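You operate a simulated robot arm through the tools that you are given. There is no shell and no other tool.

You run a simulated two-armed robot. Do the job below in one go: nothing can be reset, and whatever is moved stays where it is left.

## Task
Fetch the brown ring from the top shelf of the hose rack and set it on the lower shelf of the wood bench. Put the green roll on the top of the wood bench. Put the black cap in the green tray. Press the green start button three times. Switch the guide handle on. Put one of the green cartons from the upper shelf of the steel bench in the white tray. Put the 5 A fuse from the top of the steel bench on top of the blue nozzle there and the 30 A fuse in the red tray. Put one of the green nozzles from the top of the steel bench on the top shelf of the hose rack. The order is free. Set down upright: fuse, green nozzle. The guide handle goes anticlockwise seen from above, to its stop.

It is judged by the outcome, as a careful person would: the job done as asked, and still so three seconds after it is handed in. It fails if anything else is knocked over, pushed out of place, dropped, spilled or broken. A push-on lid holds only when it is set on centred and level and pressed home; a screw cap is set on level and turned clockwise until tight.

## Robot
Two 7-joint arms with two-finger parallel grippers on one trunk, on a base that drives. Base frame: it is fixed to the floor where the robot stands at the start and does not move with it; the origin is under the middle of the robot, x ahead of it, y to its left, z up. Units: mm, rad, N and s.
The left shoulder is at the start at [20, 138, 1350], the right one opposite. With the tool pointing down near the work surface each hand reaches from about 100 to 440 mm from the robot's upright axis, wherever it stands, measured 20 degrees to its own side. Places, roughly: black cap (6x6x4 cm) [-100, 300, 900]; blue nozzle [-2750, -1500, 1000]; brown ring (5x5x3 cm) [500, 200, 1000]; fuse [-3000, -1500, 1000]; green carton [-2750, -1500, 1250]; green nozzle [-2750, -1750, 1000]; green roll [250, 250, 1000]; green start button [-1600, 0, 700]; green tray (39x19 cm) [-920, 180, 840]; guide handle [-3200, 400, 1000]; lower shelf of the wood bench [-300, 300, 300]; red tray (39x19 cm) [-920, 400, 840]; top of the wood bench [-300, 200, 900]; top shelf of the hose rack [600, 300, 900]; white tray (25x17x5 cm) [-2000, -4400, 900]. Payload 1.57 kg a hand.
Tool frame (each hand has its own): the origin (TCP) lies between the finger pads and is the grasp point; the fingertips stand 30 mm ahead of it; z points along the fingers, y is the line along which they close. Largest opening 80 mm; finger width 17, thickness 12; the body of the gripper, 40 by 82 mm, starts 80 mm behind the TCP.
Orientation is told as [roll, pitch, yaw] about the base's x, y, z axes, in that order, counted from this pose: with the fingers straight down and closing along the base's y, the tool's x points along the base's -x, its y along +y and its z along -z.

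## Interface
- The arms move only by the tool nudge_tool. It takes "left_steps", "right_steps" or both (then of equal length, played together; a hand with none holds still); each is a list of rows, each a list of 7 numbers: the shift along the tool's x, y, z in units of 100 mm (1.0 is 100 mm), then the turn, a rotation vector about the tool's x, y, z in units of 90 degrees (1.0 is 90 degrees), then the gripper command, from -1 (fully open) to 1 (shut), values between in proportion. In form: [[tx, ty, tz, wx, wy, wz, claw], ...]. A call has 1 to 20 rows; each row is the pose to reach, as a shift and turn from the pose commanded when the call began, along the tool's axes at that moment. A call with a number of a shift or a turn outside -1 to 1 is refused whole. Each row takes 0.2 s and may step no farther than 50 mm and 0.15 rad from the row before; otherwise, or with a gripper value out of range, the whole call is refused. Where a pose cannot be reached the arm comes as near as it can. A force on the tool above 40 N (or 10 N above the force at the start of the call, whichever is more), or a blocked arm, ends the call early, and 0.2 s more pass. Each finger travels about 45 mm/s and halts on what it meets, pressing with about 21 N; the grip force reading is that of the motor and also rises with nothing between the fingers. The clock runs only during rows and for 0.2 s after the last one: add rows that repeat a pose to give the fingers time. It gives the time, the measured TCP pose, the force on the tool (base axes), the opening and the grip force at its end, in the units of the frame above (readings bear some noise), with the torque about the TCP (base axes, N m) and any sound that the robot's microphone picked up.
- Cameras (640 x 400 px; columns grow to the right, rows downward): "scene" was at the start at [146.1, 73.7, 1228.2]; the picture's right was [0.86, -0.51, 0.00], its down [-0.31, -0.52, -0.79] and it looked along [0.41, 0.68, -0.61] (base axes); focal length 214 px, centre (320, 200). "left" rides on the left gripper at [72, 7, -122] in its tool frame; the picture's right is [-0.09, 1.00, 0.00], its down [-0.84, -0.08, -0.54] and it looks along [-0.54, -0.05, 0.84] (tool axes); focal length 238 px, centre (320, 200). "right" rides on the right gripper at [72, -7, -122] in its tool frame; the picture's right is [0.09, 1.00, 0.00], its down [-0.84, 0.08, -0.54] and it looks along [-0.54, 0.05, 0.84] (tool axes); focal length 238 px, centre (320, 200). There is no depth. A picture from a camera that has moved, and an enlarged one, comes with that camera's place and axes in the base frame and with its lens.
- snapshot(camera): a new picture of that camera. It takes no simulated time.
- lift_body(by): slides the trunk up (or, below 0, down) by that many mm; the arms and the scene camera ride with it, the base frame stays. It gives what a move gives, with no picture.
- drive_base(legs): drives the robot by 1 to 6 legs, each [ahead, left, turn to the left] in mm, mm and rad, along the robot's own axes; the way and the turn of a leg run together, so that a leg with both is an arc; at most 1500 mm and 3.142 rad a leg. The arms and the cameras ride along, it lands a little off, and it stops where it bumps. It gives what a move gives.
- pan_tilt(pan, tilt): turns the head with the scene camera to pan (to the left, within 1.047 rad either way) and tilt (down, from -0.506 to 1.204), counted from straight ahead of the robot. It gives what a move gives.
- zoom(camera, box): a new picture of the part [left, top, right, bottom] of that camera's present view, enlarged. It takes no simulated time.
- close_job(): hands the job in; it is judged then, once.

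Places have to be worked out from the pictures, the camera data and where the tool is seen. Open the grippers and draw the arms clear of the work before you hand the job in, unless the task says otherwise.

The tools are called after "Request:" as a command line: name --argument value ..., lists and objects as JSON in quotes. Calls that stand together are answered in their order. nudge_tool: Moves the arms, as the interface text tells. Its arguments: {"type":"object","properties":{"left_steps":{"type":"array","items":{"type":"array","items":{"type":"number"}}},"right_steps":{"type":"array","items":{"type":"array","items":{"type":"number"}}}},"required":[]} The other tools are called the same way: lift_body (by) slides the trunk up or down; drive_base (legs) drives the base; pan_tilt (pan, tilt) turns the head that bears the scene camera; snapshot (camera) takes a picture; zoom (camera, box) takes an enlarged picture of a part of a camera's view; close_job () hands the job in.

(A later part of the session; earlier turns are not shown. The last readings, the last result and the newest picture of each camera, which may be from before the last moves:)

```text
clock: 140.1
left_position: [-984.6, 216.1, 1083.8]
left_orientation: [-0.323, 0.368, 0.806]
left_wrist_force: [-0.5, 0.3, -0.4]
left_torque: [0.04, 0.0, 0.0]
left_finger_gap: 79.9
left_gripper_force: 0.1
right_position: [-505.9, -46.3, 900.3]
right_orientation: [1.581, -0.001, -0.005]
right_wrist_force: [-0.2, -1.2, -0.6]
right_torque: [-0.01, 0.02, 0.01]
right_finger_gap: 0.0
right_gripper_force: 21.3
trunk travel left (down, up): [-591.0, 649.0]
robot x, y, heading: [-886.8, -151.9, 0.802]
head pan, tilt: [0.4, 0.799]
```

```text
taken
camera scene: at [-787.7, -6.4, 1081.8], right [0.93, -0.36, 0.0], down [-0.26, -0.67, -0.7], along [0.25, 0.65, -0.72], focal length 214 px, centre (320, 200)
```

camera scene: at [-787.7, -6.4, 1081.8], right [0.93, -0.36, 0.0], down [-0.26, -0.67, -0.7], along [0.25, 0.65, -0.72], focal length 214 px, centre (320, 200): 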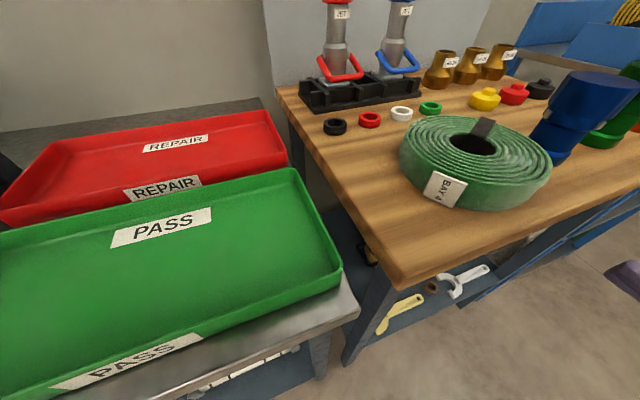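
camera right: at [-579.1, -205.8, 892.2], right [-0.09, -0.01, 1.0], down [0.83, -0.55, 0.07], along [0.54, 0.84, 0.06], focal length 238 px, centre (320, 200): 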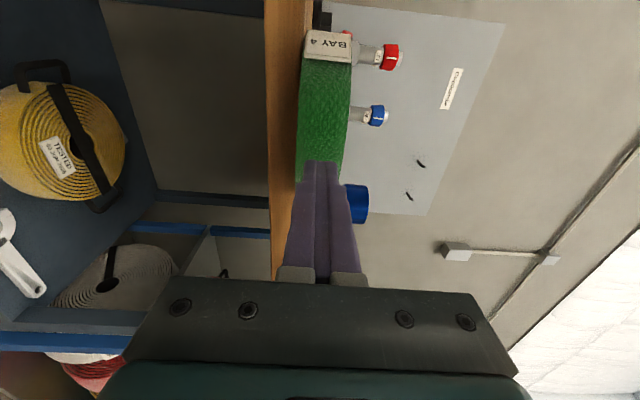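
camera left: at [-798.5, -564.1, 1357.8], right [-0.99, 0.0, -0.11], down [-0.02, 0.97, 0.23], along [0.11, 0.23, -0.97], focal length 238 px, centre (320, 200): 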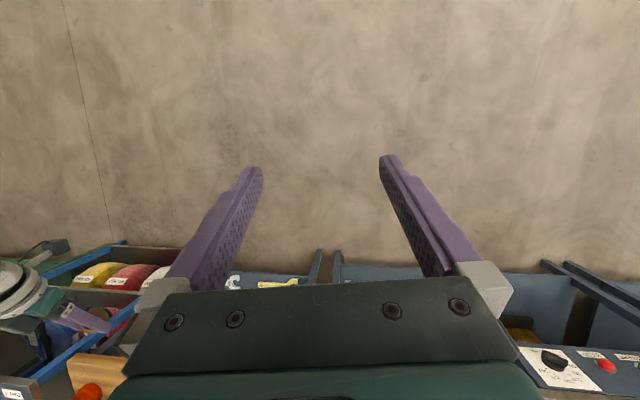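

The green roll lies flat on the wood bench. I retreat from the bench, raise the trunk and bring the right hand back to pointing down.

Request:
drive_base --legs '[[-220, -212, 0]]'

Request:
lift_body --by 350

Request:
nudge_tool --right_steps '[[0, 0, 0, 0, 0.0833, 0, 1], [0, 0, 0, 0, 0.1667, 0, 1], [0, 0, 0, 0, 0.25, 0, 1], [0, 0, 0, 0, 0.3333, 0, 1], [0, 0, 0, 0, 0.4167, 0, 1], [0, 0, 0, 0, 0.49, 0, 1]]'

Request:
nudge_tool --right_steps '[[0, 0, 0, 0.08, 0, 0, 0.5], [0, 0, 0, 0.16, 0, 0, 0], [0, 0, 0, 0.24, 0, 0, -1], [0, 0, 0, 0.32, 0, 0, -1], [0, 0, 0, 0.4, 0, 0, -1], [0, 0, 0, 0.48, 0, 0, -1], [0, 0, 0, 0.56, 0, 0, -1], [0, 0, 0, 0.64, 0, 0, -1], [0, 0, 0, 0.72, 0, 0, -1], [0, 0, 0, 0.8, 0, 0, -1], [0, 0, 0, 0.88, 0, 0, -1], [0, 0, 0, 0.96, 0, 0, -1], [0, 0, 0, 1.0, 0, 0, -1]]'

```text
clock: 142.2
left_position: [-986.3, -89.1, 1082.9]
left_orientation: [-0.322, 0.367, 0.803]
left_wrist_force: [-0.4, -0.4, 0.2]
left_torque: [-0.01, 0.01, 0.0]
left_finger_gap: 79.8
left_gripper_force: 0.0
right_position: [-508.6, -353.2, 900.6]
right_orientation: [1.581, 0.0, -0.007]
right_wrist_force: [-0.1, -0.5, 0.3]
right_torque: [0.0, -0.02, 0.01]
right_finger_gap: 0.0
right_gripper_force: 20.8
trunk travel left (down, up): [-591.0, 649.0]
robot x, y, heading: [-892.0, -462.7, 0.797]
head pan, tilt: [0.4, 0.799]
```

```text
clock: 145.6
left_position: [-986.4, -88.9, 1433.2]
left_orientation: [-0.322, 0.365, 0.803]
left_wrist_force: [0.0, -0.1, 0.0]
left_torque: [0.03, 0.02, -0.02]
left_finger_gap: 80.2
left_gripper_force: 0.0
right_position: [-509.0, -353.4, 1250.4]
right_orientation: [1.581, -0.002, -0.005]
right_wrist_force: [0.1, -0.2, -0.6]
right_torque: [0.02, 0.0, -0.01]
right_finger_gap: 0.0
right_gripper_force: 21.2
trunk travel left (down, up): [-941.0, 299.0]
robot x, y, heading: [-893.7, -460.8, 0.798]
head pan, tilt: [0.4, 0.799]
```

```text
clock: 147.0
left_position: [-986.6, -89.1, 1433.6]
left_orientation: [-0.322, 0.367, 0.803]
left_wrist_force: [0.6, -0.4, -0.7]
left_torque: [-0.05, 0.01, 0.04]
left_finger_gap: 80.1
left_gripper_force: 0.1
right_position: [-525.3, -364.7, 1266.2]
right_orientation: [1.578, -0.009, 0.706]
right_wrist_force: [0.7, 0.1, -0.1]
right_torque: [0.01, -0.02, -0.02]
right_finger_gap: 0.1
right_gripper_force: 21.5
right hand out of reach, approached as far as the arm can: row 5, 6
trunk travel left (down, up): [-941.0, 299.0]
robot x, y, heading: [-890.9, -457.4, 0.802]
head pan, tilt: [0.4, 0.799]
```

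```text
clock: 149.8
left_position: [-986.0, -89.2, 1434.2]
left_orientation: [-0.325, 0.366, 0.802]
left_wrist_force: [0.8, -0.4, 0.0]
left_torque: [0.03, 0.01, 0.01]
left_finger_gap: 80.1
left_gripper_force: 0.1
right_position: [-524.5, -366.2, 1266.0]
right_orientation: [0.004, -0.008, 0.703]
right_wrist_force: [0.3, 0.5, 0.5]
right_torque: [-0.01, 0.02, 0.04]
right_finger_gap: 79.9
right_gripper_force: 0.0
trunk travel left (down, up): [-941.0, 299.0]
robot x, y, heading: [-887.7, -458.9, 0.798]
head pan, tilt: [0.4, 0.799]
```

Hand is pointing down again. I turn to face the bench and bring the hand to ahead 400 / right 110, lower relative to the shoulder for forearm clearance.

Request:
nudge_tool --right_steps '[[-0.12, 0.15, 0.2, 0, 0, -0.01, -1], [-0.24, 0.31, 0.4, 0, 0, -0.02, -1], [-0.37, 0.46, 0.6, 0, 0, -0.03, -1], [-0.49, 0.62, 0.8, 0, 0, -0.04, -1], [-0.61, 0.77, 1.0, 0, 0, -0.05, -1], [-0.73, 0.92, 1.0, 0, 0, -0.062, -1]]'

Request:
drive_base --legs '[[0, 0, 0.772]]'

Request:
pan_tilt --pan -0.7 --tilt 0.6

Request:
snapshot --camera "scene"

```text
clock: 151.2
left_position: [-986.5, -89.7, 1433.4]
left_orientation: [-0.324, 0.367, 0.804]
left_wrist_force: [-0.3, 1.0, -0.6]
left_torque: [0.02, -0.03, 0.03]
left_finger_gap: 80.1
left_gripper_force: 0.0
right_position: [-528.4, -246.2, 1168.0]
right_orientation: [0.005, -0.008, 0.802]
right_wrist_force: [0.1, -0.6, -0.3]
right_torque: [-0.01, 0.0, -0.01]
right_finger_gap: 80.2
right_gripper_force: 0.0
trunk travel left (down, up): [-941.0, 299.0]
robot x, y, heading: [-888.6, -460.0, 0.801]
head pan, tilt: [0.4, 0.799]
```

```text
clock: 153.6
left_position: [-1216.1, -258.4, 1433.9]
left_orientation: [-0.324, 0.367, 1.571]
left_wrist_force: [0.0, 0.7, -0.1]
left_torque: [0.03, 0.02, -0.01]
left_finger_gap: 80.1
left_gripper_force: 0.0
right_position: [-779.1, -53.4, 1167.5]
right_orientation: [0.005, -0.008, 1.569]
right_wrist_force: [0.5, 0.3, 0.1]
right_torque: [0.02, 0.04, -0.01]
right_finger_gap: 80.1
right_gripper_force: 0.0
trunk travel left (down, up): [-941.0, 299.0]
robot x, y, heading: [-890.3, -459.8, 1.57]
head pan, tilt: [0.4, 0.799]
```

```text
clock: 154.9
left_position: [-1217.0, -259.6, 1433.8]
left_orientation: [-0.323, 0.365, 1.571]
left_wrist_force: [-0.3, 0.1, 0.2]
left_torque: [0.0, -0.01, -0.02]
left_finger_gap: 80.2
left_gripper_force: 0.1
right_position: [-777.8, -53.5, 1166.9]
right_orientation: [0.005, -0.009, 1.571]
right_wrist_force: [0.5, 0.3, 0.5]
right_torque: [0.03, 0.02, 0.01]
right_finger_gap: 79.8
right_gripper_force: 0.0
trunk travel left (down, up): [-941.0, 299.0]
robot x, y, heading: [-887.1, -460.2, 1.568]
head pan, tilt: [-0.7, 0.6]
```

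```text
taken
camera scene: at [-832.7, -292.4, 1448.7], right [0.76, -0.65, 0.0], down [-0.36, -0.43, -0.82], along [0.53, 0.63, -0.57], focal length 214 px, centre (320, 200)
```

scene: 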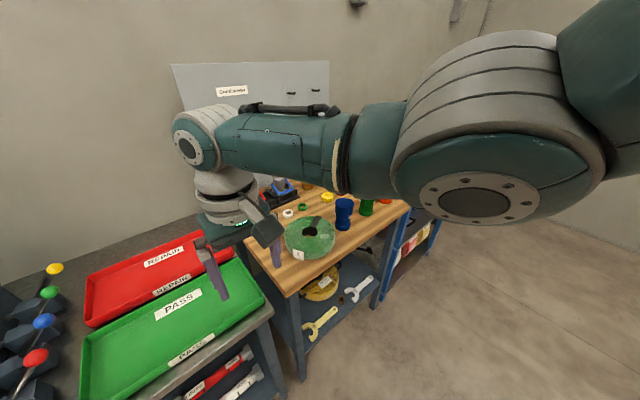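

The forearm runs ~200 mm above the TCP, clear of the goblets (tops ≈977). For the black cap at about (-88, 324) I tilt the hand slightly forward, turn to heading ~70° so the elbow stays away from the yellow roll, and drive over.

Request:
nudge_tool --right_steps '[[-0.2, 0, 0, 0, -0.075, 0, -1], [-0.4, 0, 0, 0, -0.15, 0, -1], [-0.7, 0, 0, 0, -0.223, 0, -1]]'

Request:
drive_base --legs '[[0, 0, -0.347], [332, -444, 0]]'

Request:
pan_tilt --pan -0.2 --tilt 0.8

Request:
snapshot --camera "scene"

Request:
snapshot --camera "right"

```text
clock: 155.7
left_position: [-1217.3, -258.8, 1434.2]
left_orientation: [-0.323, 0.366, 1.572]
left_wrist_force: [0.9, 0.9, -0.2]
left_torque: [0.02, 0.02, -0.04]
left_finger_gap: 80.0
left_gripper_force: 0.1
right_position: [-777.3, 17.2, 1166.5]
right_orientation: [0.004, -0.36, 1.567]
right_wrist_force: [0.2, 0.1, 0.3]
right_torque: [-0.04, -0.02, -0.03]
right_finger_gap: 80.1
right_gripper_force: 0.2
trunk travel left (down, up): [-941.0, 299.0]
robot x, y, heading: [-892.9, -462.9, 1.567]
head pan, tilt: [-0.7, 0.6]
```

```text
clock: 160.0
left_position: [-600.8, -0.2, 1434.3]
left_orientation: [-0.323, 0.366, 1.223]
left_wrist_force: [-0.1, 0.5, -0.4]
left_torque: [-0.03, 0.0, -0.01]
left_finger_gap: 80.2
left_gripper_force: 0.1
right_position: [-95.3, 109.3, 1168.4]
right_orientation: [0.004, -0.357, 1.223]
right_wrist_force: [0.0, 0.4, -0.1]
right_torque: [-0.05, -0.01, 0.0]
right_finger_gap: 79.8
right_gripper_force: 0.1
trunk travel left (down, up): [-941.0, 299.0]
robot x, y, heading: [-362.4, -298.8, 1.218]
head pan, tilt: [-0.7, 0.6]
```

```text
clock: 160.9
left_position: [-600.5, 0.1, 1434.4]
left_orientation: [-0.322, 0.366, 1.223]
left_wrist_force: [-0.5, -0.3, -0.3]
left_torque: [0.0, 0.0, 0.0]
left_finger_gap: 80.2
left_gripper_force: 0.0
right_position: [-94.9, 109.1, 1166.9]
right_orientation: [0.005, -0.358, 1.221]
right_wrist_force: [0.1, 0.6, -0.3]
right_torque: [-0.01, 0.03, -0.03]
right_finger_gap: 79.9
right_gripper_force: 0.0
trunk travel left (down, up): [-941.0, 299.0]
robot x, y, heading: [-366.3, -298.3, 1.223]
head pan, tilt: [-0.201, 0.799]
```

```text
taken
camera scene: at [-285.2, -137.0, 1431.9], right [0.85, -0.52, 0.0], down [-0.38, -0.61, -0.7], along [0.37, 0.59, -0.72], focal length 214 px, centre (320, 200)
```

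scene: 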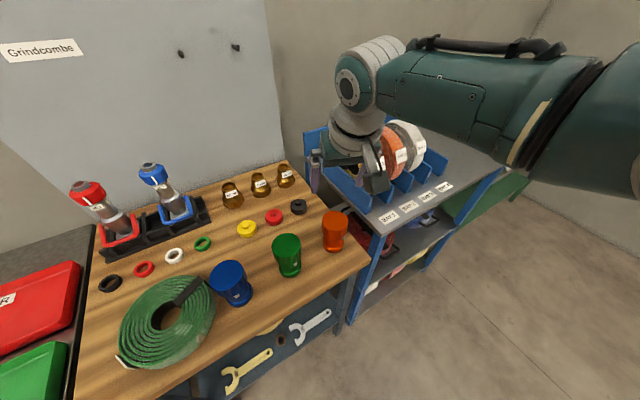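

```text
taken
camera right: at [-125.3, 4.3, 1256.1], right [-0.97, 0.26, -0.03], down [0.13, 0.58, 0.8], along [0.22, 0.77, -0.6], focal length 238 px, centre (320, 200)
```

right: 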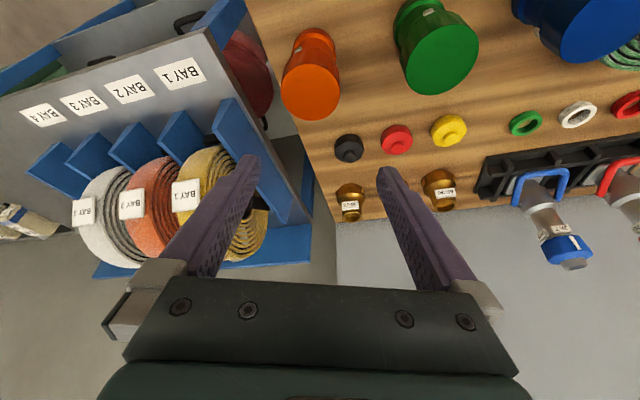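

Black cap triangulated at (-88, 320). I zoom for its shape and surrounding clearances.

Request:
zoom --camera "right" --box '[290, 90, 450, 230]'

Request:
zoom --camera "scene" --box '[210, 150, 370, 260]'

```text
2.86 times, centred on (370, 160) of right
camera zoom: at [-125.3, 4.3, 1256.1], right [-0.97, 0.26, -0.03], down [0.13, 0.58, 0.8], along [0.22, 0.77, -0.6], focal length 681 px, centre (177, 314)
```

zoom: 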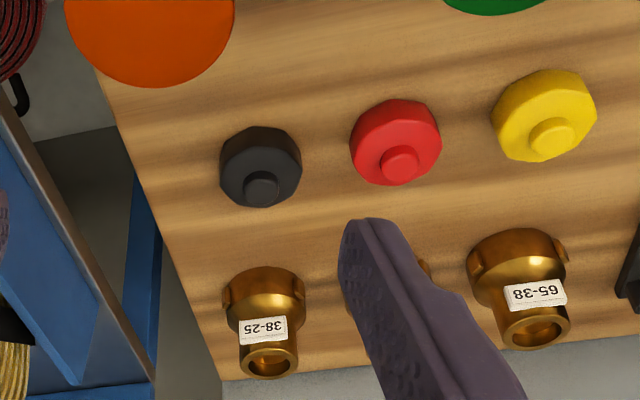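

```text
3.64 times, centred on (290, 205) of scene
camera zoom: at [-285.2, -137.0, 1431.9], right [0.85, -0.52, 0.0], down [-0.38, -0.61, -0.7], along [0.37, 0.59, -0.72], focal length 780 px, centre (429, 182)
```

zoom: 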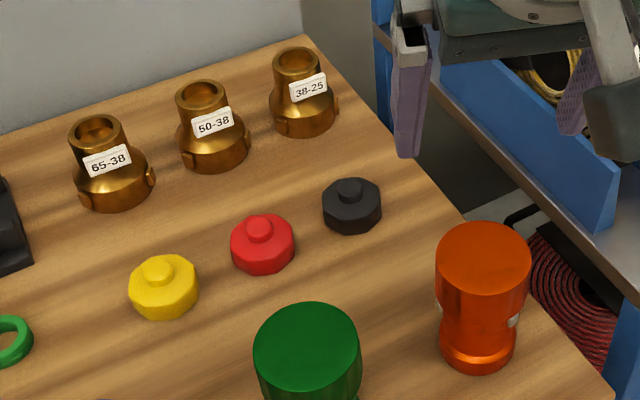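

Clearances are fine with the fingers ~72 mm open. I drive so that the hand is above the cap, then lower in stages.

Request:
drive_base --legs '[[192, 66, 0]]'

Request:
lift_body --by -150

Request:
snapshot --camera "right"

Request:
snapshot --camera "scene"

```text
clock: 162.5
left_position: [-597.9, 199.2, 1434.6]
left_orientation: [-0.322, 0.367, 1.223]
left_wrist_force: [0.4, 0.8, -0.7]
left_torque: [0.0, 0.0, 0.0]
left_finger_gap: 80.1
left_gripper_force: 0.1
right_position: [-92.2, 311.0, 1167.4]
right_orientation: [0.005, -0.358, 1.223]
right_wrist_force: [0.8, 0.0, 0.5]
right_torque: [0.0, 0.0, -0.01]
right_finger_gap: 79.9
right_gripper_force: 0.1
trunk travel left (down, up): [-941.0, 299.0]
robot x, y, heading: [-363.0, -96.6, 1.224]
head pan, tilt: [-0.201, 0.799]
```

```text
clock: 164.3
left_position: [-598.6, 199.6, 1285.0]
left_orientation: [-0.323, 0.367, 1.227]
left_wrist_force: [0.1, 0.0, 0.0]
left_torque: [-0.01, 0.0, 0.02]
left_finger_gap: 80.0
left_gripper_force: 0.0
right_position: [-93.4, 310.3, 1017.2]
right_orientation: [0.003, -0.358, 1.224]
right_wrist_force: [-0.7, 0.4, -0.5]
right_torque: [0.0, -0.02, 0.02]
right_finger_gap: 80.1
right_gripper_force: 0.0
trunk travel left (down, up): [-791.0, 449.0]
robot x, y, heading: [-358.1, -97.1, 1.221]
head pan, tilt: [-0.201, 0.799]
```

```text
taken
camera right: at [-123.0, 205.2, 1106.0], right [-0.97, 0.26, -0.03], down [0.13, 0.58, 0.8], along [0.22, 0.77, -0.6], focal length 238 px, centre (320, 200)
```

right: 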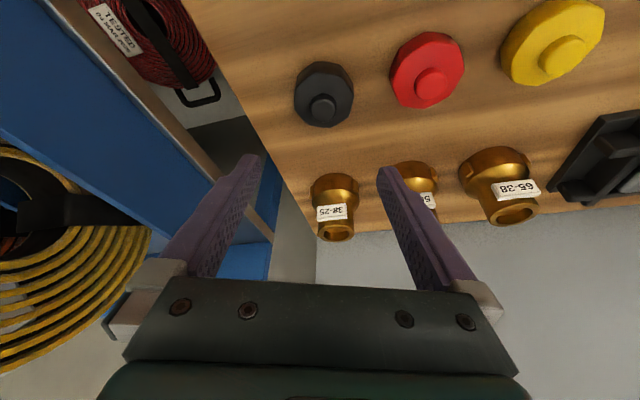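

```text
taken
camera scene: at [-282.6, 63.7, 1281.9], right [0.85, -0.52, 0.0], down [-0.37, -0.61, -0.7], along [0.36, 0.59, -0.72], focal length 214 px, centre (320, 200)
```

scene: 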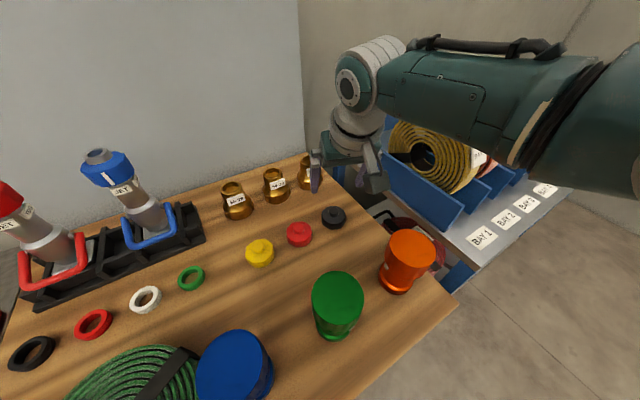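

The cap is at (-90, 323); the hand needs ~5 mm more forward. I adjust and lower to 937, then check.

Request:
nudge_tool --right_steps '[[-0.047, 0, 0.018, 0, 0, 0, -0.9]]'

Request:
lift_body --by -80

Request:
snapshot --camera "right"

```text
clock: 164.7
left_position: [-598.8, 200.0, 1284.3]
left_orientation: [-0.322, 0.366, 1.225]
left_wrist_force: [0.9, -0.2, -0.2]
left_torque: [0.02, -0.01, 0.01]
left_finger_gap: 80.1
left_gripper_force: 0.0
right_position: [-92.6, 314.5, 1017.0]
right_orientation: [0.005, -0.357, 1.225]
right_wrist_force: [0.0, -1.0, 0.0]
right_torque: [0.0, -0.02, 0.01]
right_finger_gap: 75.8
right_gripper_force: 0.1
trunk travel left (down, up): [-791.0, 449.0]
robot x, y, heading: [-365.4, -99.9, 1.226]
head pan, tilt: [-0.201, 0.799]
```

```text
clock: 165.8
left_position: [-598.3, 200.3, 1204.1]
left_orientation: [-0.324, 0.365, 1.225]
left_wrist_force: [0.2, -0.3, 0.9]
left_torque: [0.01, 0.03, 0.0]
left_finger_gap: 80.0
left_gripper_force: 0.1
right_position: [-90.4, 314.7, 937.2]
right_orientation: [0.006, -0.359, 1.223]
right_wrist_force: [-0.1, -0.4, -0.6]
right_torque: [0.01, 0.02, 0.03]
right_finger_gap: 75.9
right_gripper_force: 0.2
trunk travel left (down, up): [-711.0, 529.0]
robot x, y, heading: [-360.8, -91.4, 1.222]
head pan, tilt: [-0.201, 0.799]
```

```text
taken
camera right: at [-121.3, 210.1, 1026.1], right [-0.97, 0.26, -0.03], down [0.13, 0.58, 0.8], along [0.22, 0.77, -0.6], focal length 238 px, centre (320, 200)
```

right: 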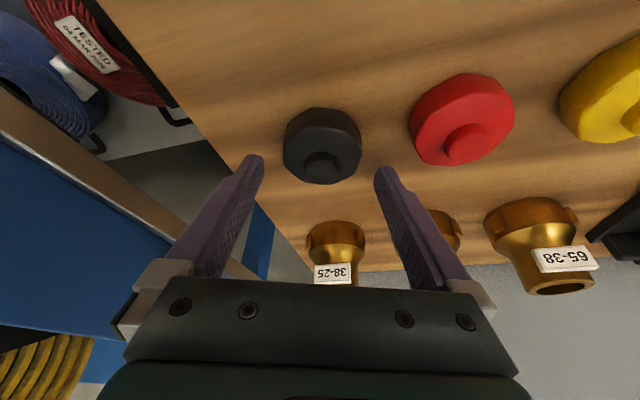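

The cap lies between the fingertips' lanes. I lower the last 25 mm.

Request:
lift_body --by -24

Request:
snapshot --camera "right"

```text
clock: 166.5
left_position: [-599.0, 199.8, 1179.0]
left_orientation: [-0.323, 0.366, 1.222]
left_wrist_force: [1.5, 0.7, 0.0]
left_torque: [0.0, 0.0, -0.01]
left_finger_gap: 80.1
left_gripper_force: 0.2
right_position: [-91.6, 315.6, 912.9]
right_orientation: [0.005, -0.357, 1.225]
right_wrist_force: [0.8, -0.2, 0.5]
right_torque: [-0.01, 0.05, -0.02]
right_finger_gap: 75.8
right_gripper_force: 0.0
trunk travel left (down, up): [-687.0, 553.0]
robot x, y, heading: [-361.7, -100.8, 1.216]
head pan, tilt: [-0.201, 0.799]
```

```text
taken
camera right: at [-121.4, 210.1, 1002.1], right [-0.97, 0.26, -0.03], down [0.13, 0.58, 0.8], along [0.22, 0.77, -0.6], focal length 238 px, centre (320, 200)
```

right: 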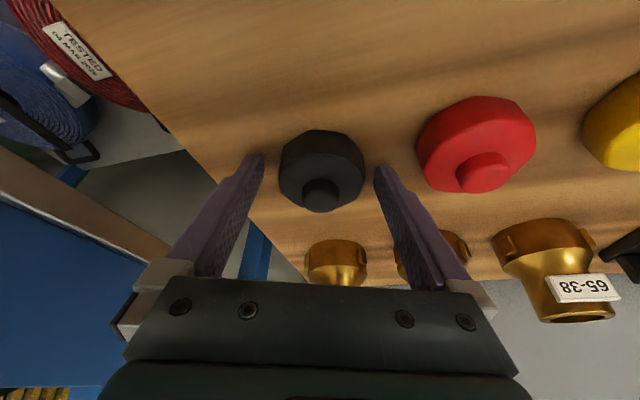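

The cap is between the fingers; I close.

Request:
nudge_tool --right_steps '[[0, 0, 0, 0, 0, 0, -0.5], [0, 0, 0, 0, 0, 0, -0.2], [0, 0, 0, 0, 0, 0, 0.3], [0, 0, 0, 0, 0, 0, 1], [0, 0, 0, 0, 0, 0, 1], [0, 0, 0, 0, 0, 0, 1]]'

Request:
lift_body --by 40

Request:
snapshot --camera "right"

```text
clock: 167.9
left_position: [-597.5, 199.0, 1180.1]
left_orientation: [-0.323, 0.367, 1.225]
left_wrist_force: [-0.6, -0.5, 0.0]
left_torque: [-0.04, 0.04, -0.02]
left_finger_gap: 80.0
left_gripper_force: 0.1
right_position: [-90.7, 314.9, 913.0]
right_orientation: [0.007, -0.358, 1.222]
right_wrist_force: [-0.5, -0.5, 1.3]
right_torque: [-0.01, -0.06, -0.02]
right_finger_gap: 52.3
right_gripper_force: 21.2
trunk travel left (down, up): [-687.0, 553.0]
robot x, y, heading: [-359.8, -100.2, 1.225]
head pan, tilt: [-0.201, 0.799]
```

```text
clock: 168.8
left_position: [-597.5, 200.5, 1219.9]
left_orientation: [-0.324, 0.368, 1.225]
left_wrist_force: [0.4, -0.6, -0.4]
left_torque: [0.01, -0.03, 0.01]
left_finger_gap: 80.0
left_gripper_force: 0.1
right_position: [-91.6, 315.1, 953.1]
right_orientation: [0.006, -0.359, 1.224]
right_wrist_force: [-0.5, -0.6, -1.1]
right_torque: [0.03, 0.0, 0.0]
right_finger_gap: 52.6
right_gripper_force: 20.8
trunk travel left (down, up): [-727.0, 513.0]
robot x, y, heading: [-361.1, -96.4, 1.226]
head pan, tilt: [-0.201, 0.799]
```

```text
taken
camera right: at [-121.4, 209.9, 1042.0], right [-0.97, 0.26, -0.03], down [0.13, 0.58, 0.8], along [0.22, 0.77, -0.6], focal length 238 px, centre (320, 200)
```

right: 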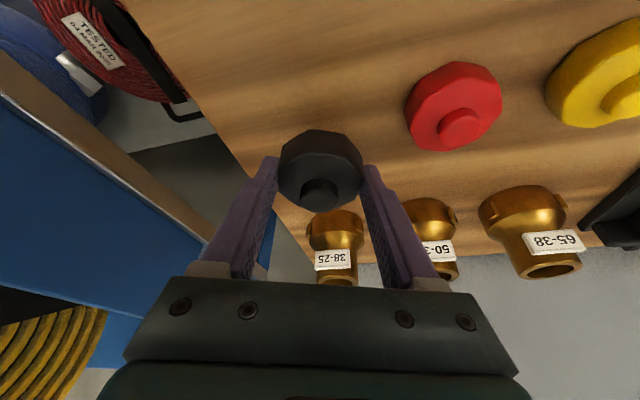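

The cap is held. I raise, back off, and drive to the green tray.

Request:
lift_body --by 200

Request:
drive_base --legs '[[-330, 0, 0], [0, 0, 0.347], [0, 561, 0]]'

Request:
pan_tilt --pan 0.0 --tilt 0.9

Request:
snapshot --camera "scene"

Request:
snapshot --camera "right"

```text
clock: 170.9
left_position: [-599.0, 199.6, 1419.4]
left_orientation: [-0.322, 0.367, 1.226]
left_wrist_force: [1.3, 0.3, 0.6]
left_torque: [0.02, 0.01, 0.03]
left_finger_gap: 79.9
left_gripper_force: 0.1
right_position: [-91.3, 314.5, 1152.6]
right_orientation: [0.006, -0.359, 1.223]
right_wrist_force: [-0.4, -0.3, -0.5]
right_torque: [0.01, -0.01, 0.0]
right_finger_gap: 52.5
right_gripper_force: 21.0
trunk travel left (down, up): [-927.0, 313.0]
robot x, y, heading: [-362.0, -97.2, 1.221]
head pan, tilt: [-0.201, 0.799]
```

```text
clock: 177.0
left_position: [-1357.8, -204.3, 1421.0]
left_orientation: [-0.324, 0.369, 1.575]
left_wrist_force: [-0.1, -0.4, 0.1]
left_torque: [0.02, 0.02, -0.03]
left_finger_gap: 80.1
left_gripper_force: 0.0
right_position: [-920.4, 77.9, 1153.6]
right_orientation: [0.005, -0.358, 1.571]
right_wrist_force: [-0.9, -0.1, -0.7]
right_torque: [0.01, 0.02, 0.0]
right_finger_gap: 52.3
right_gripper_force: 21.3
trunk travel left (down, up): [-927.0, 313.0]
robot x, y, heading: [-1031.5, -403.5, 1.566]
head pan, tilt: [-0.201, 0.799]
```

```text
clock: 177.7
left_position: [-1358.0, -204.1, 1419.7]
left_orientation: [-0.323, 0.368, 1.573]
left_wrist_force: [0.4, 0.2, -0.1]
left_torque: [0.03, 0.0, 0.0]
left_finger_gap: 79.9
left_gripper_force: 0.0
right_position: [-920.6, 76.9, 1153.2]
right_orientation: [0.005, -0.359, 1.572]
right_wrist_force: [0.2, 0.4, -1.7]
right_torque: [0.01, 0.03, 0.0]
right_finger_gap: 52.4
right_gripper_force: 21.5
trunk travel left (down, up): [-927.0, 313.0]
robot x, y, heading: [-1033.1, -403.0, 1.572]
head pan, tilt: [0.0, 0.901]
```

```text
taken
camera scene: at [-1030.8, -229.4, 1410.0], right [1.0, 0.0, 0.0], down [0.0, -0.78, -0.62], along [0.0, 0.62, -0.78], focal length 214 px, centre (320, 200)
```

scene: 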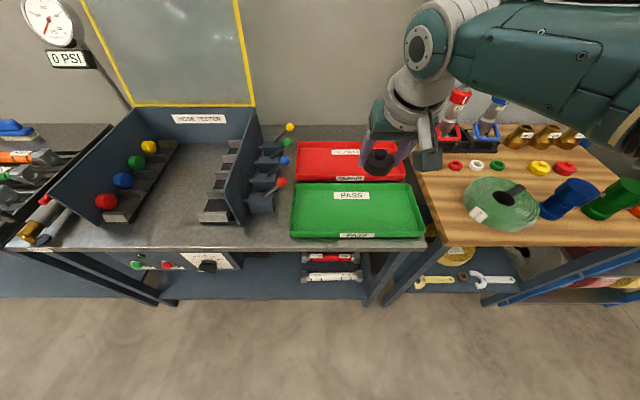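

```text
taken
camera right: at [-912.9, -32.6, 1242.0], right [-1.0, -0.09, -0.03], down [-0.07, 0.59, 0.8], along [-0.06, 0.8, -0.6], focal length 238 px, centre (320, 200)
```

right: 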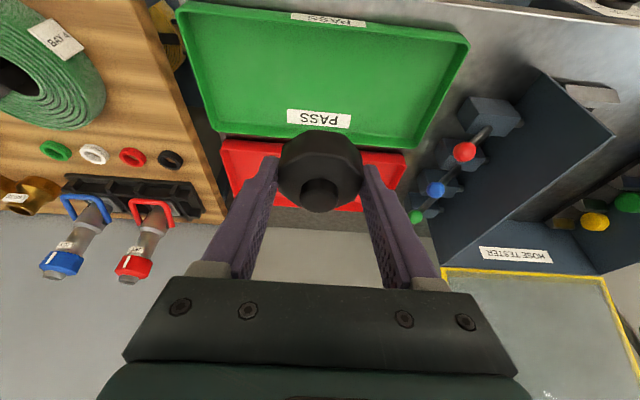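

The green tray's centre is about (-914, 178). I move the hand over it and lower to just above.

Request:
drive_base --legs '[[86, -6, 0]]'

Request:
lift_body --by -235

Request:
snapshot --camera "right"

Request:
snapshot --camera "scene"

```text
clock: 178.8
left_position: [-1352.6, -120.7, 1419.5]
left_orientation: [-0.323, 0.367, 1.576]
left_wrist_force: [0.2, -0.3, 0.8]
left_torque: [0.01, 0.0, -0.02]
left_finger_gap: 79.9
left_gripper_force: 0.1
right_position: [-913.7, 161.2, 1153.1]
right_orientation: [0.004, -0.357, 1.572]
right_wrist_force: [-0.2, 0.5, -1.0]
right_torque: [0.01, -0.01, 0.02]
right_finger_gap: 52.4
right_gripper_force: 21.0
trunk travel left (down, up): [-927.0, 313.0]
robot x, y, heading: [-1026.7, -322.2, 1.571]
head pan, tilt: [0.0, 0.901]
```

```text
clock: 181.3
left_position: [-1351.3, -120.6, 1183.7]
left_orientation: [-0.322, 0.369, 1.574]
left_wrist_force: [-0.5, -0.8, -0.6]
left_torque: [-0.01, 0.01, -0.03]
left_finger_gap: 79.7
left_gripper_force: 0.1
right_position: [-914.4, 161.5, 918.6]
right_orientation: [0.005, -0.357, 1.572]
right_wrist_force: [0.1, 0.1, -1.0]
right_torque: [-0.03, 0.04, -0.01]
right_finger_gap: 52.3
right_gripper_force: 21.2
trunk travel left (down, up): [-692.0, 548.0]
robot x, y, heading: [-1027.2, -323.4, 1.57]
head pan, tilt: [0.0, 0.901]
```

```text
taken
camera right: at [-907.0, 51.7, 1007.0], right [-1.0, -0.09, -0.03], down [-0.07, 0.59, 0.8], along [-0.06, 0.8, -0.6], focal length 238 px, centre (320, 200)
```

right: 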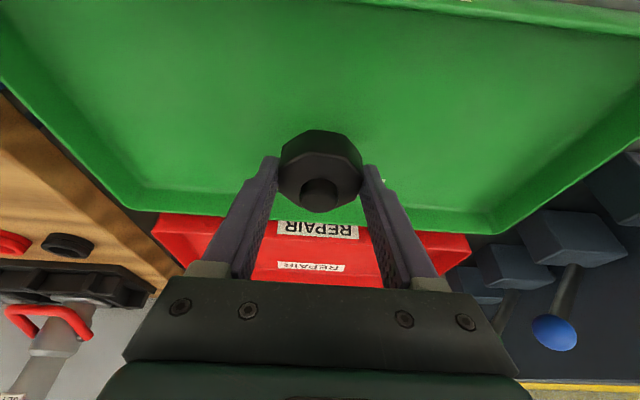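

```text
taken
camera scene: at [-1025.0, -145.0, 1175.0], right [1.0, 0.0, 0.0], down [0.0, -0.78, -0.62], along [0.0, 0.62, -0.78], focal length 214 px, centre (320, 200)
```

scene: 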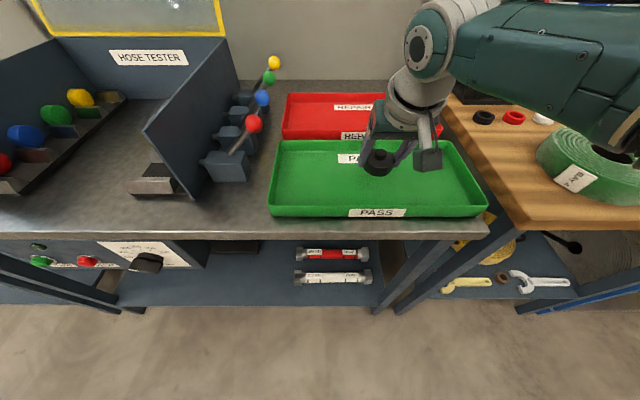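

The cap hovers within the tray outline. I lower 22 mm by trunk, then step down to contact.

Request:
lift_body --by -22

Request:
nudge_tool --right_steps '[[0.007, 0, 0.019, 0, 0, 0, 1], [0.014, 0, 0.038, 0, 0, 0, 1], [0.021, 0, 0.056, 0, 0, 0, 1], [0.028, 0, 0.075, 0, 0, 0, 1], [0.035, 0, 0.094, 0, 0, 0, 1], [0.042, 0, 0.112, 0, 0, 0, 1]]'

Request:
snapshot --camera "right"

```text
clock: 181.9
left_position: [-1353.0, -120.9, 1163.1]
left_orientation: [-0.324, 0.369, 1.576]
left_wrist_force: [0.4, 0.9, -0.1]
left_torque: [0.01, -0.02, 0.0]
left_finger_gap: 80.1
left_gripper_force: 0.0
right_position: [-914.9, 161.2, 897.5]
right_orientation: [0.007, -0.359, 1.573]
right_wrist_force: [-0.5, -0.3, -1.1]
right_torque: [0.0, -0.01, -0.02]
right_finger_gap: 52.4
right_gripper_force: 21.3
trunk travel left (down, up): [-670.0, 570.0]
robot x, y, heading: [-1026.4, -321.5, 1.57]
head pan, tilt: [0.0, 0.901]
```

```text
clock: 183.3
left_position: [-1353.0, -121.0, 1162.4]
left_orientation: [-0.323, 0.367, 1.575]
left_wrist_force: [-0.2, -0.3, 0.6]
left_torque: [0.03, 0.01, 0.02]
left_finger_gap: 80.0
left_gripper_force: 0.0
right_position: [-914.7, 160.9, 883.9]
right_orientation: [0.005, -0.356, 1.57]
right_wrist_force: [-0.3, 0.3, -0.7]
right_torque: [-0.02, -0.01, 0.02]
right_finger_gap: 52.2
right_gripper_force: 20.9
trunk travel left (down, up): [-670.0, 570.0]
robot x, y, heading: [-1025.8, -317.8, 1.571]
head pan, tilt: [0.0, 0.901]
```

```text
taken
camera right: at [-907.2, 51.6, 972.7], right [-1.0, -0.09, -0.03], down [-0.07, 0.59, 0.8], along [-0.06, 0.8, -0.6], focal length 238 px, centre (320, 200)
```

right: 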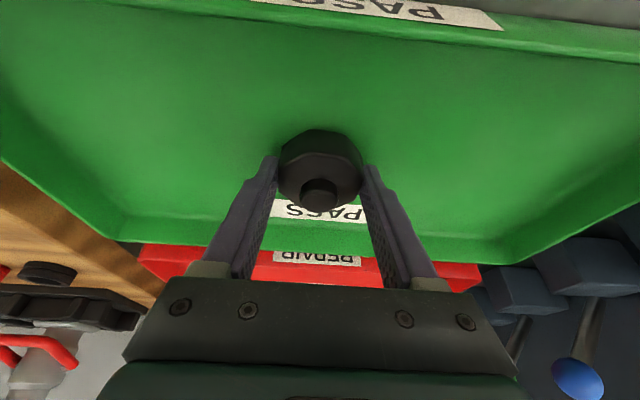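

No contact yet at 884; I continue stepping down.

Request:
nudge_tool --right_steps '[[0.007, 0, 0.019, 0, 0, 0, 1], [0.014, 0, 0.038, 0, 0, 0, 1], [0.021, 0, 0.056, 0, 0, 0, 1], [0.028, 0, 0.075, 0, 0, 0, 1]]'

Request:
zoom --camera "right" --box '[220, 90, 420, 230]'

```text
clock: 184.3
left_position: [-1352.6, -119.9, 1163.4]
left_orientation: [-0.323, 0.366, 1.573]
left_wrist_force: [0.3, 0.5, -1.1]
left_torque: [-0.02, -0.03, -0.02]
left_finger_gap: 80.1
left_gripper_force: 0.0
right_position: [-914.1, 162.7, 878.9]
right_orientation: [0.009, -0.364, 1.572]
right_wrist_force: [0.0, -6.5, 18.1]
right_torque: [-0.13, -0.07, -0.02]
right_finger_gap: 52.3
right_gripper_force: 20.8
trunk travel left (down, up): [-670.0, 570.0]
robot x, y, heading: [-1030.3, -320.7, 1.572]
head pan, tilt: [0.0, 0.901]
```

```text
2.86 times, centred on (320, 160) of right
camera zoom: at [-907.0, 53.0, 966.7], right [-1.0, -0.09, -0.03], down [-0.07, 0.59, 0.8], along [-0.06, 0.8, -0.59], focal length 681 px, centre (320, 314)
```

zoom: 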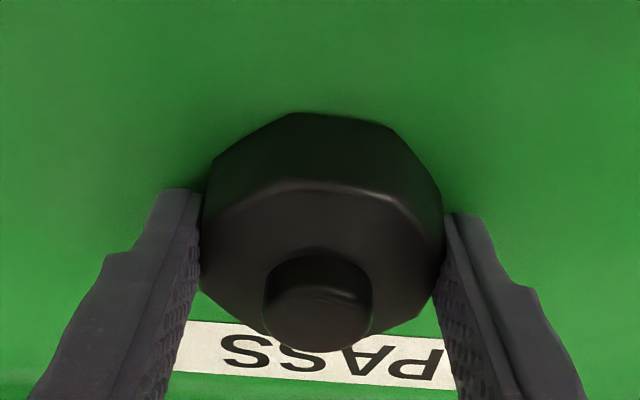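

Contact at 18 N; I open and withdraw upward along the tool axis.

Request:
nudge_tool --right_steps '[[0, 0, 0, 0, 0, 0, 0.0], [0, 0, 0, 0, 0, 0, -0.7], [0, 0, 0, 0, 0, 0, -0.9], [0, 0, 0, 0, 0, 0, -0.9], [0, 0, -0.15, 0, 0, 0, -0.9], [0, 0, -0.4, 0, 0, 0, -0.9], [0, 0, -0.7, 0, 0, 0, -0.9], [0, 0, -1.0, 0, 0, 0, -0.9]]'

Request:
lift_body --by 150

Request:
snapshot --camera "right"

Request:
snapshot --camera "scene"

```text
clock: 186.1
left_position: [-1352.7, -120.5, 1162.8]
left_orientation: [-0.321, 0.368, 1.573]
left_wrist_force: [-0.3, 0.4, -0.5]
left_torque: [0.01, 0.0, 0.0]
left_finger_gap: 80.2
left_gripper_force: 0.1
right_position: [-914.0, 126.3, 970.7]
right_orientation: [0.006, -0.355, 1.572]
right_wrist_force: [0.2, -0.4, 0.6]
right_torque: [-0.01, -0.02, -0.02]
right_finger_gap: 75.8
right_gripper_force: 0.0
trunk travel left (down, up): [-670.0, 570.0]
robot x, y, heading: [-1022.4, -318.3, 1.573]
head pan, tilt: [0.0, 0.901]
```

```text
clock: 187.9
left_position: [-1353.2, -121.2, 1313.0]
left_orientation: [-0.323, 0.369, 1.576]
left_wrist_force: [0.5, 0.3, 1.0]
left_torque: [-0.02, -0.01, 0.01]
left_finger_gap: 80.2
left_gripper_force: 0.1
right_position: [-914.2, 124.7, 1120.4]
right_orientation: [0.004, -0.358, 1.572]
right_wrist_force: [0.5, -0.1, -0.3]
right_torque: [-0.04, 0.01, 0.01]
right_finger_gap: 76.1
right_gripper_force: 0.0
trunk travel left (down, up): [-820.0, 420.0]
robot x, y, heading: [-1029.1, -318.1, 1.574]
head pan, tilt: [0.0, 0.901]
```

```text
taken
camera right: at [-906.1, 16.4, 1209.2], right [-1.0, -0.09, -0.03], down [-0.07, 0.59, 0.8], along [-0.06, 0.8, -0.6], focal length 238 px, centre (320, 200)
```

right: 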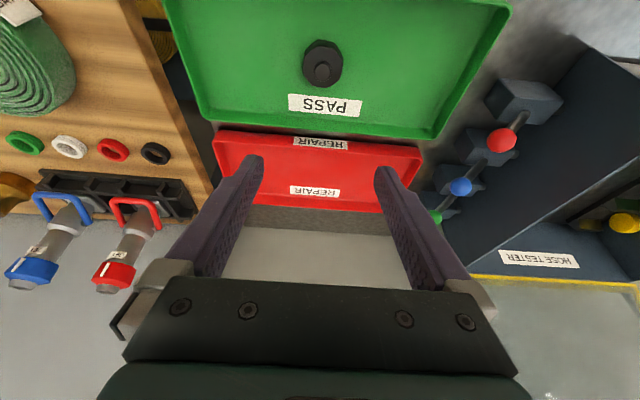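

```text
taken
camera scene: at [-1025.0, -145.0, 1302.9], right [1.0, 0.0, 0.0], down [0.0, -0.78, -0.62], along [0.0, 0.62, -0.78], focal length 214 px, centre (320, 200)
```

scene: 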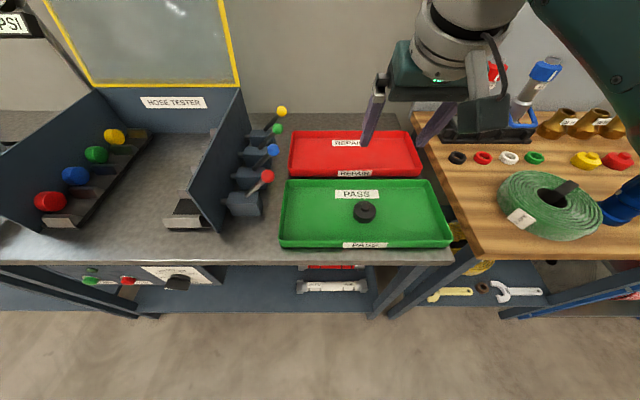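

The black cap sits in the green tray. Next the start button on the hose tester's front panel; I back away and drive left to look at the panel.

Request:
drive_base --legs '[[-400, 0, 0], [0, 680, 0]]'

Request:
pan_tilt --pan 0.0 --tilt 0.6

Request:
snapshot --camera "scene"

Request:
zoom --camera "scene" --box '[260, 180, 480, 320]'

```text
clock: 193.8
left_position: [-2035.1, -519.3, 1312.8]
left_orientation: [-0.323, 0.367, 1.573]
left_wrist_force: [0.1, 0.7, -0.6]
left_torque: [-0.02, -0.06, 0.01]
left_finger_gap: 80.1
left_gripper_force: 0.1
right_position: [-1596.9, -272.8, 1119.6]
right_orientation: [0.004, -0.356, 1.568]
right_wrist_force: [-0.7, 0.5, -0.1]
right_torque: [0.0, 0.04, 0.0]
right_finger_gap: 75.8
right_gripper_force: 0.0
trunk travel left (down, up): [-820.0, 420.0]
robot x, y, heading: [-1707.5, -718.7, 1.57]
head pan, tilt: [0.0, 0.901]
```

```text
clock: 194.6
left_position: [-2034.0, -519.0, 1312.6]
left_orientation: [-0.323, 0.369, 1.573]
left_wrist_force: [-0.3, -0.5, -0.4]
left_torque: [-0.01, 0.03, -0.01]
left_finger_gap: 80.0
left_gripper_force: 0.1
right_position: [-1595.8, -273.9, 1119.9]
right_orientation: [0.005, -0.358, 1.568]
right_wrist_force: [0.0, -0.3, 0.3]
right_torque: [0.01, 0.03, -0.01]
right_finger_gap: 76.1
right_gripper_force: 0.1
trunk travel left (down, up): [-820.0, 420.0]
robot x, y, heading: [-1712.4, -715.8, 1.567]
head pan, tilt: [0.0, 0.6]
```

```text
taken
camera scene: at [-1707.7, -531.0, 1327.7], right [1.0, 0.0, 0.0], down [0.0, -0.57, -0.82], along [0.0, 0.82, -0.57], focal length 214 px, centre (320, 200)
```

scene: 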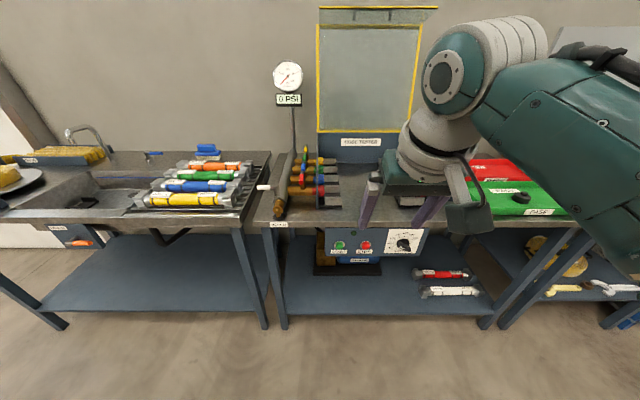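

```text
2.86 times, centred on (370, 250) of scene
camera zoom: at [-1707.7, -531.0, 1327.7], right [1.0, 0.0, 0.0], down [0.0, -0.57, -0.82], along [0.0, 0.82, -0.57], focal length 613 px, centre (177, 57)
```

zoom: 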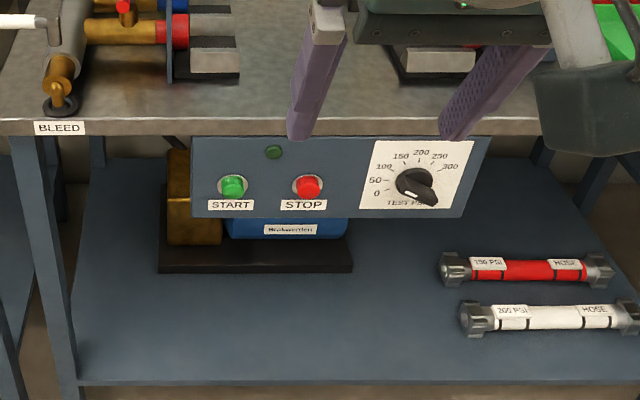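

The green START button is at about (-1634, 25..40, 735) next to the red STOP. I pitch the right hand to point straight ahead with closed fingers and lower the trunk.

Request:
nudge_tool --right_steps '[[0, 0, 0, 0, -0.0858, 0, 0], [0, 0, 0, 0, -0.1716, 0, 0.5], [0, 0, 0, 0, -0.2574, 0, 1], [0, 0, 0, 0, -0.3432, 0, 1], [0, 0, 0, 0, -0.429, 0, 1], [0, 0, 0, 0, -0.5148, 0, 1], [0, 0, 0, 0, -0.6006, 0, 1], [0, 0, 0, 0, -0.6864, 0, 1], [0, 0, 0, 0, -0.772, 0, 1]]'

Request:
lift_body --by -385

Request:
snapshot --camera "right"

Request:
snapshot --camera "scene"

```text
clock: 196.6
left_position: [-2035.2, -518.5, 1313.1]
left_orientation: [-0.323, 0.369, 1.572]
left_wrist_force: [-0.2, -0.1, -0.4]
left_torque: [-0.02, -0.01, 0.02]
left_finger_gap: 80.3
left_gripper_force: 0.0
right_position: [-1581.6, -274.3, 1112.9]
right_orientation: [-0.917, -1.48, 2.529]
right_wrist_force: [-0.7, -1.1, 0.2]
right_torque: [-0.02, 0.01, 0.03]
right_finger_gap: 0.0
right_gripper_force: 21.0
right hand out of reach, approached as far as the arm can: row 9
trunk travel left (down, up): [-820.0, 420.0]
robot x, y, heading: [-1708.4, -718.9, 1.563]
head pan, tilt: [0.0, 0.6]
```

```text
clock: 200.3
left_position: [-2034.5, -519.2, 928.3]
left_orientation: [-0.324, 0.367, 1.572]
left_wrist_force: [0.7, -0.5, 0.3]
left_torque: [-0.01, 0.03, 0.02]
left_finger_gap: 79.9
left_gripper_force: 0.1
right_position: [-1579.1, -272.2, 730.3]
right_orientation: [-0.924, -1.485, 2.527]
right_wrist_force: [-0.3, -0.4, -1.2]
right_torque: [-0.02, 0.0, 0.02]
right_finger_gap: 0.0
right_gripper_force: 21.3
trunk travel left (down, up): [-435.0, 805.0]
robot x, y, heading: [-1712.4, -720.2, 1.569]
head pan, tilt: [0.0, 0.6]
```

```text
taken
camera right: at [-1563.6, -397.6, 664.6], right [-0.99, -0.04, -0.16], down [-0.12, -0.5, 0.86], along [-0.11, 0.86, 0.49], focal length 238 px, centre (320, 200)
```

right: 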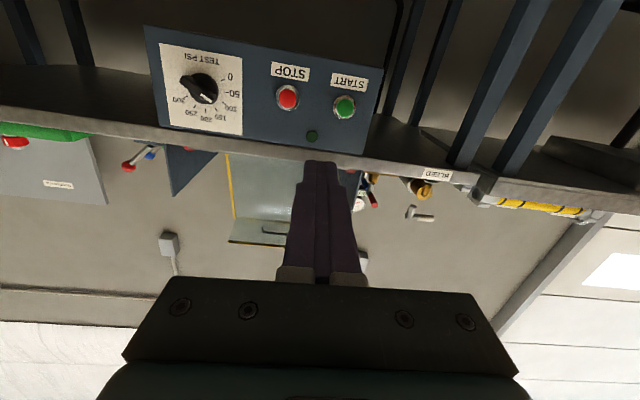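

```text
taken
camera scene: at [-1707.7, -530.9, 942.8], right [1.0, 0.0, 0.0], down [0.0, -0.56, -0.83], along [0.0, 0.83, -0.56], focal length 214 px, centre (320, 200)
```

scene: 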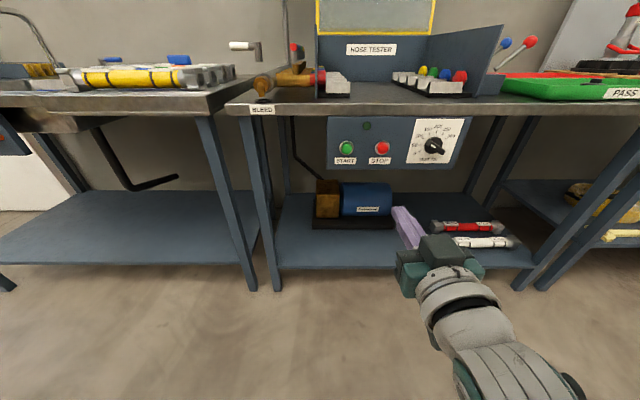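

Button triangulated to (-1634, ~57, 724). I drive left 55 and ahead 230 and check.

Request:
drive_base --legs '[[0, 55, 0], [230, 0, 0]]'

Request:
snapshot --camera "right"

Request:
snapshot --camera "scene"

```text
clock: 202.5
left_position: [-2089.9, -290.6, 927.5]
left_orientation: [-0.324, 0.369, 1.573]
left_wrist_force: [-0.1, 0.2, 0.3]
left_torque: [-0.03, 0.0, 0.02]
left_finger_gap: 80.1
left_gripper_force: 0.0
right_position: [-1633.6, -44.8, 729.4]
right_orientation: [-0.927, -1.488, 2.531]
right_wrist_force: [-0.2, -0.6, 0.6]
right_torque: [-0.02, 0.02, 0.01]
right_finger_gap: 0.0
right_gripper_force: 20.9
trunk travel left (down, up): [-435.0, 805.0]
robot x, y, heading: [-1766.9, -492.5, 1.569]
head pan, tilt: [0.0, 0.6]
```

```text
taken
camera right: at [-1618.8, -168.8, 664.7], right [-0.99, -0.04, -0.16], down [-0.12, -0.5, 0.86], along [-0.11, 0.86, 0.49], focal length 238 px, centre (320, 200)
```

right: 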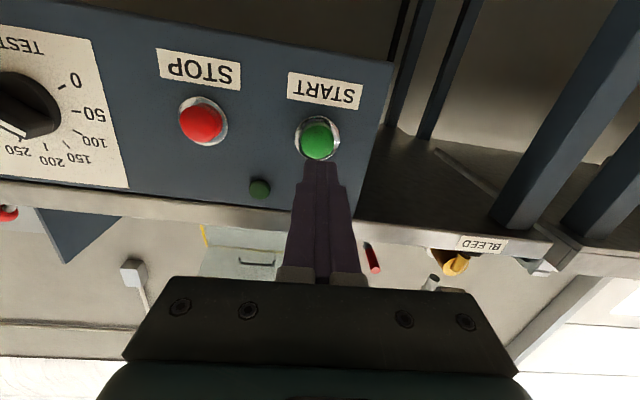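

```text
taken
camera scene: at [-1762.9, -302.5, 942.8], right [1.0, 0.0, 0.0], down [0.0, -0.56, -0.83], along [0.0, 0.83, -0.56], focal length 214 px, centre (320, 200)
```

scene: 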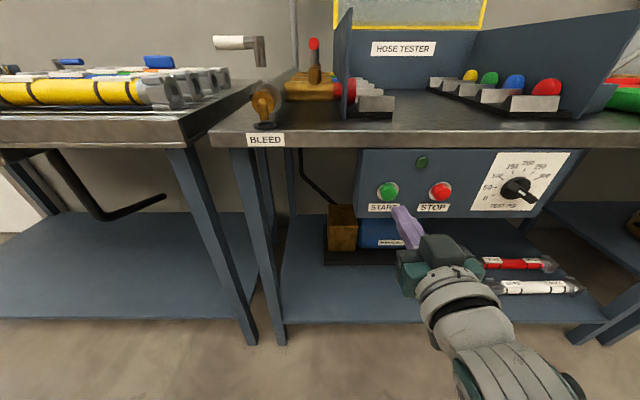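

The tip lines up with the button at (-1635, 45, 726); gap ≈60 mm. I advance 52 mm, then press in 2 mm steps listening for a click.

Request:
nudge_tool --right_steps '[[0, 0, 0.15, 0, 0, 0, 1], [0, 0, 0.3, 0, 0, 0, 1], [0, 0, 0.45, 0, 0, 0, 1], [0, 0, 0.52, 0, 0, 0, 1]]'

Request:
snapshot --camera "right"

```text
clock: 203.5
left_position: [-2089.4, -291.7, 926.6]
left_orientation: [-0.321, 0.367, 1.571]
left_wrist_force: [0.5, 0.0, -0.4]
left_torque: [0.02, -0.03, 0.0]
left_finger_gap: 80.0
left_gripper_force: 0.0
right_position: [-1637.3, 6.0, 728.4]
right_orientation: [-0.924, -1.486, 2.527]
right_wrist_force: [0.3, -2.2, 1.2]
right_torque: [0.03, -0.02, 0.01]
right_finger_gap: 0.1
right_gripper_force: 20.6
trunk travel left (down, up): [-435.0, 805.0]
robot x, y, heading: [-1766.1, -488.7, 1.571]
head pan, tilt: [0.0, 0.6]
heard: click
```

```text
taken
camera right: at [-1621.5, -117.7, 662.5], right [-0.99, -0.04, -0.16], down [-0.12, -0.5, 0.86], along [-0.11, 0.86, 0.49], focal length 238 px, centre (320, 200)
```

right: 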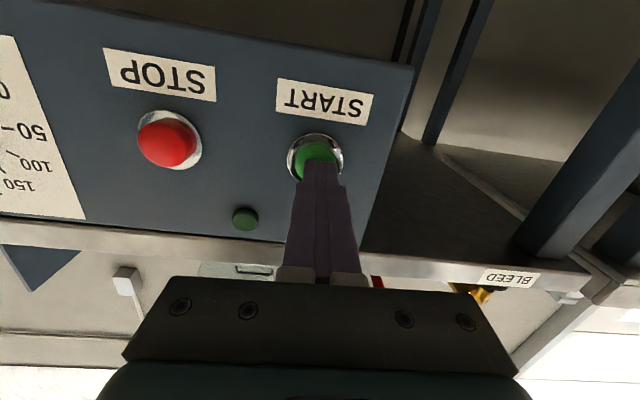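

A click was heard: first press. I retract 25 mm and note whether the release makes a sound.

Request:
nudge_tool --right_steps '[[0, 0, -0.1, 0, 0, 0, 1], [0, 0, -0.25, 0, 0, 0, 1], [0, 0, -0.25, 0, 0, 0, 1], [0, 0, -0.25, 0, 0, 0, 1]]'

Request:
zoom --camera "right" --box '[220, 60, 400, 240]'

```text
clock: 204.5
left_position: [-2090.0, -291.9, 926.8]
left_orientation: [-0.322, 0.369, 1.571]
left_wrist_force: [0.6, -0.9, 0.3]
left_torque: [0.0, -0.01, -0.02]
left_finger_gap: 79.8
left_gripper_force: 0.0
right_position: [-1636.2, -18.9, 728.6]
right_orientation: [-0.924, -1.485, 2.529]
right_wrist_force: [-0.7, 0.4, -0.9]
right_torque: [0.01, -0.02, 0.0]
right_finger_gap: 0.1
right_gripper_force: 20.6
trunk travel left (down, up): [-435.0, 805.0]
robot x, y, heading: [-1763.5, -493.8, 1.573]
head pan, tilt: [0.0, 0.6]
```

```text
2.22 times, centred on (310, 150) of right
camera zoom: at [-1619.8, -142.6, 663.3], right [-0.99, -0.04, -0.16], down [-0.12, -0.5, 0.86], along [-0.11, 0.86, 0.49], focal length 530 px, centre (342, 311)
```

zoom: 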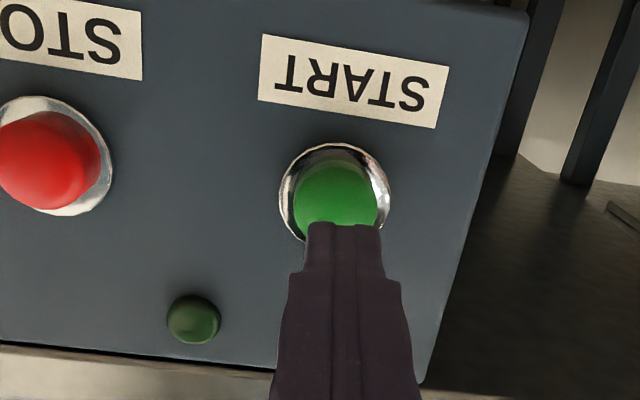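

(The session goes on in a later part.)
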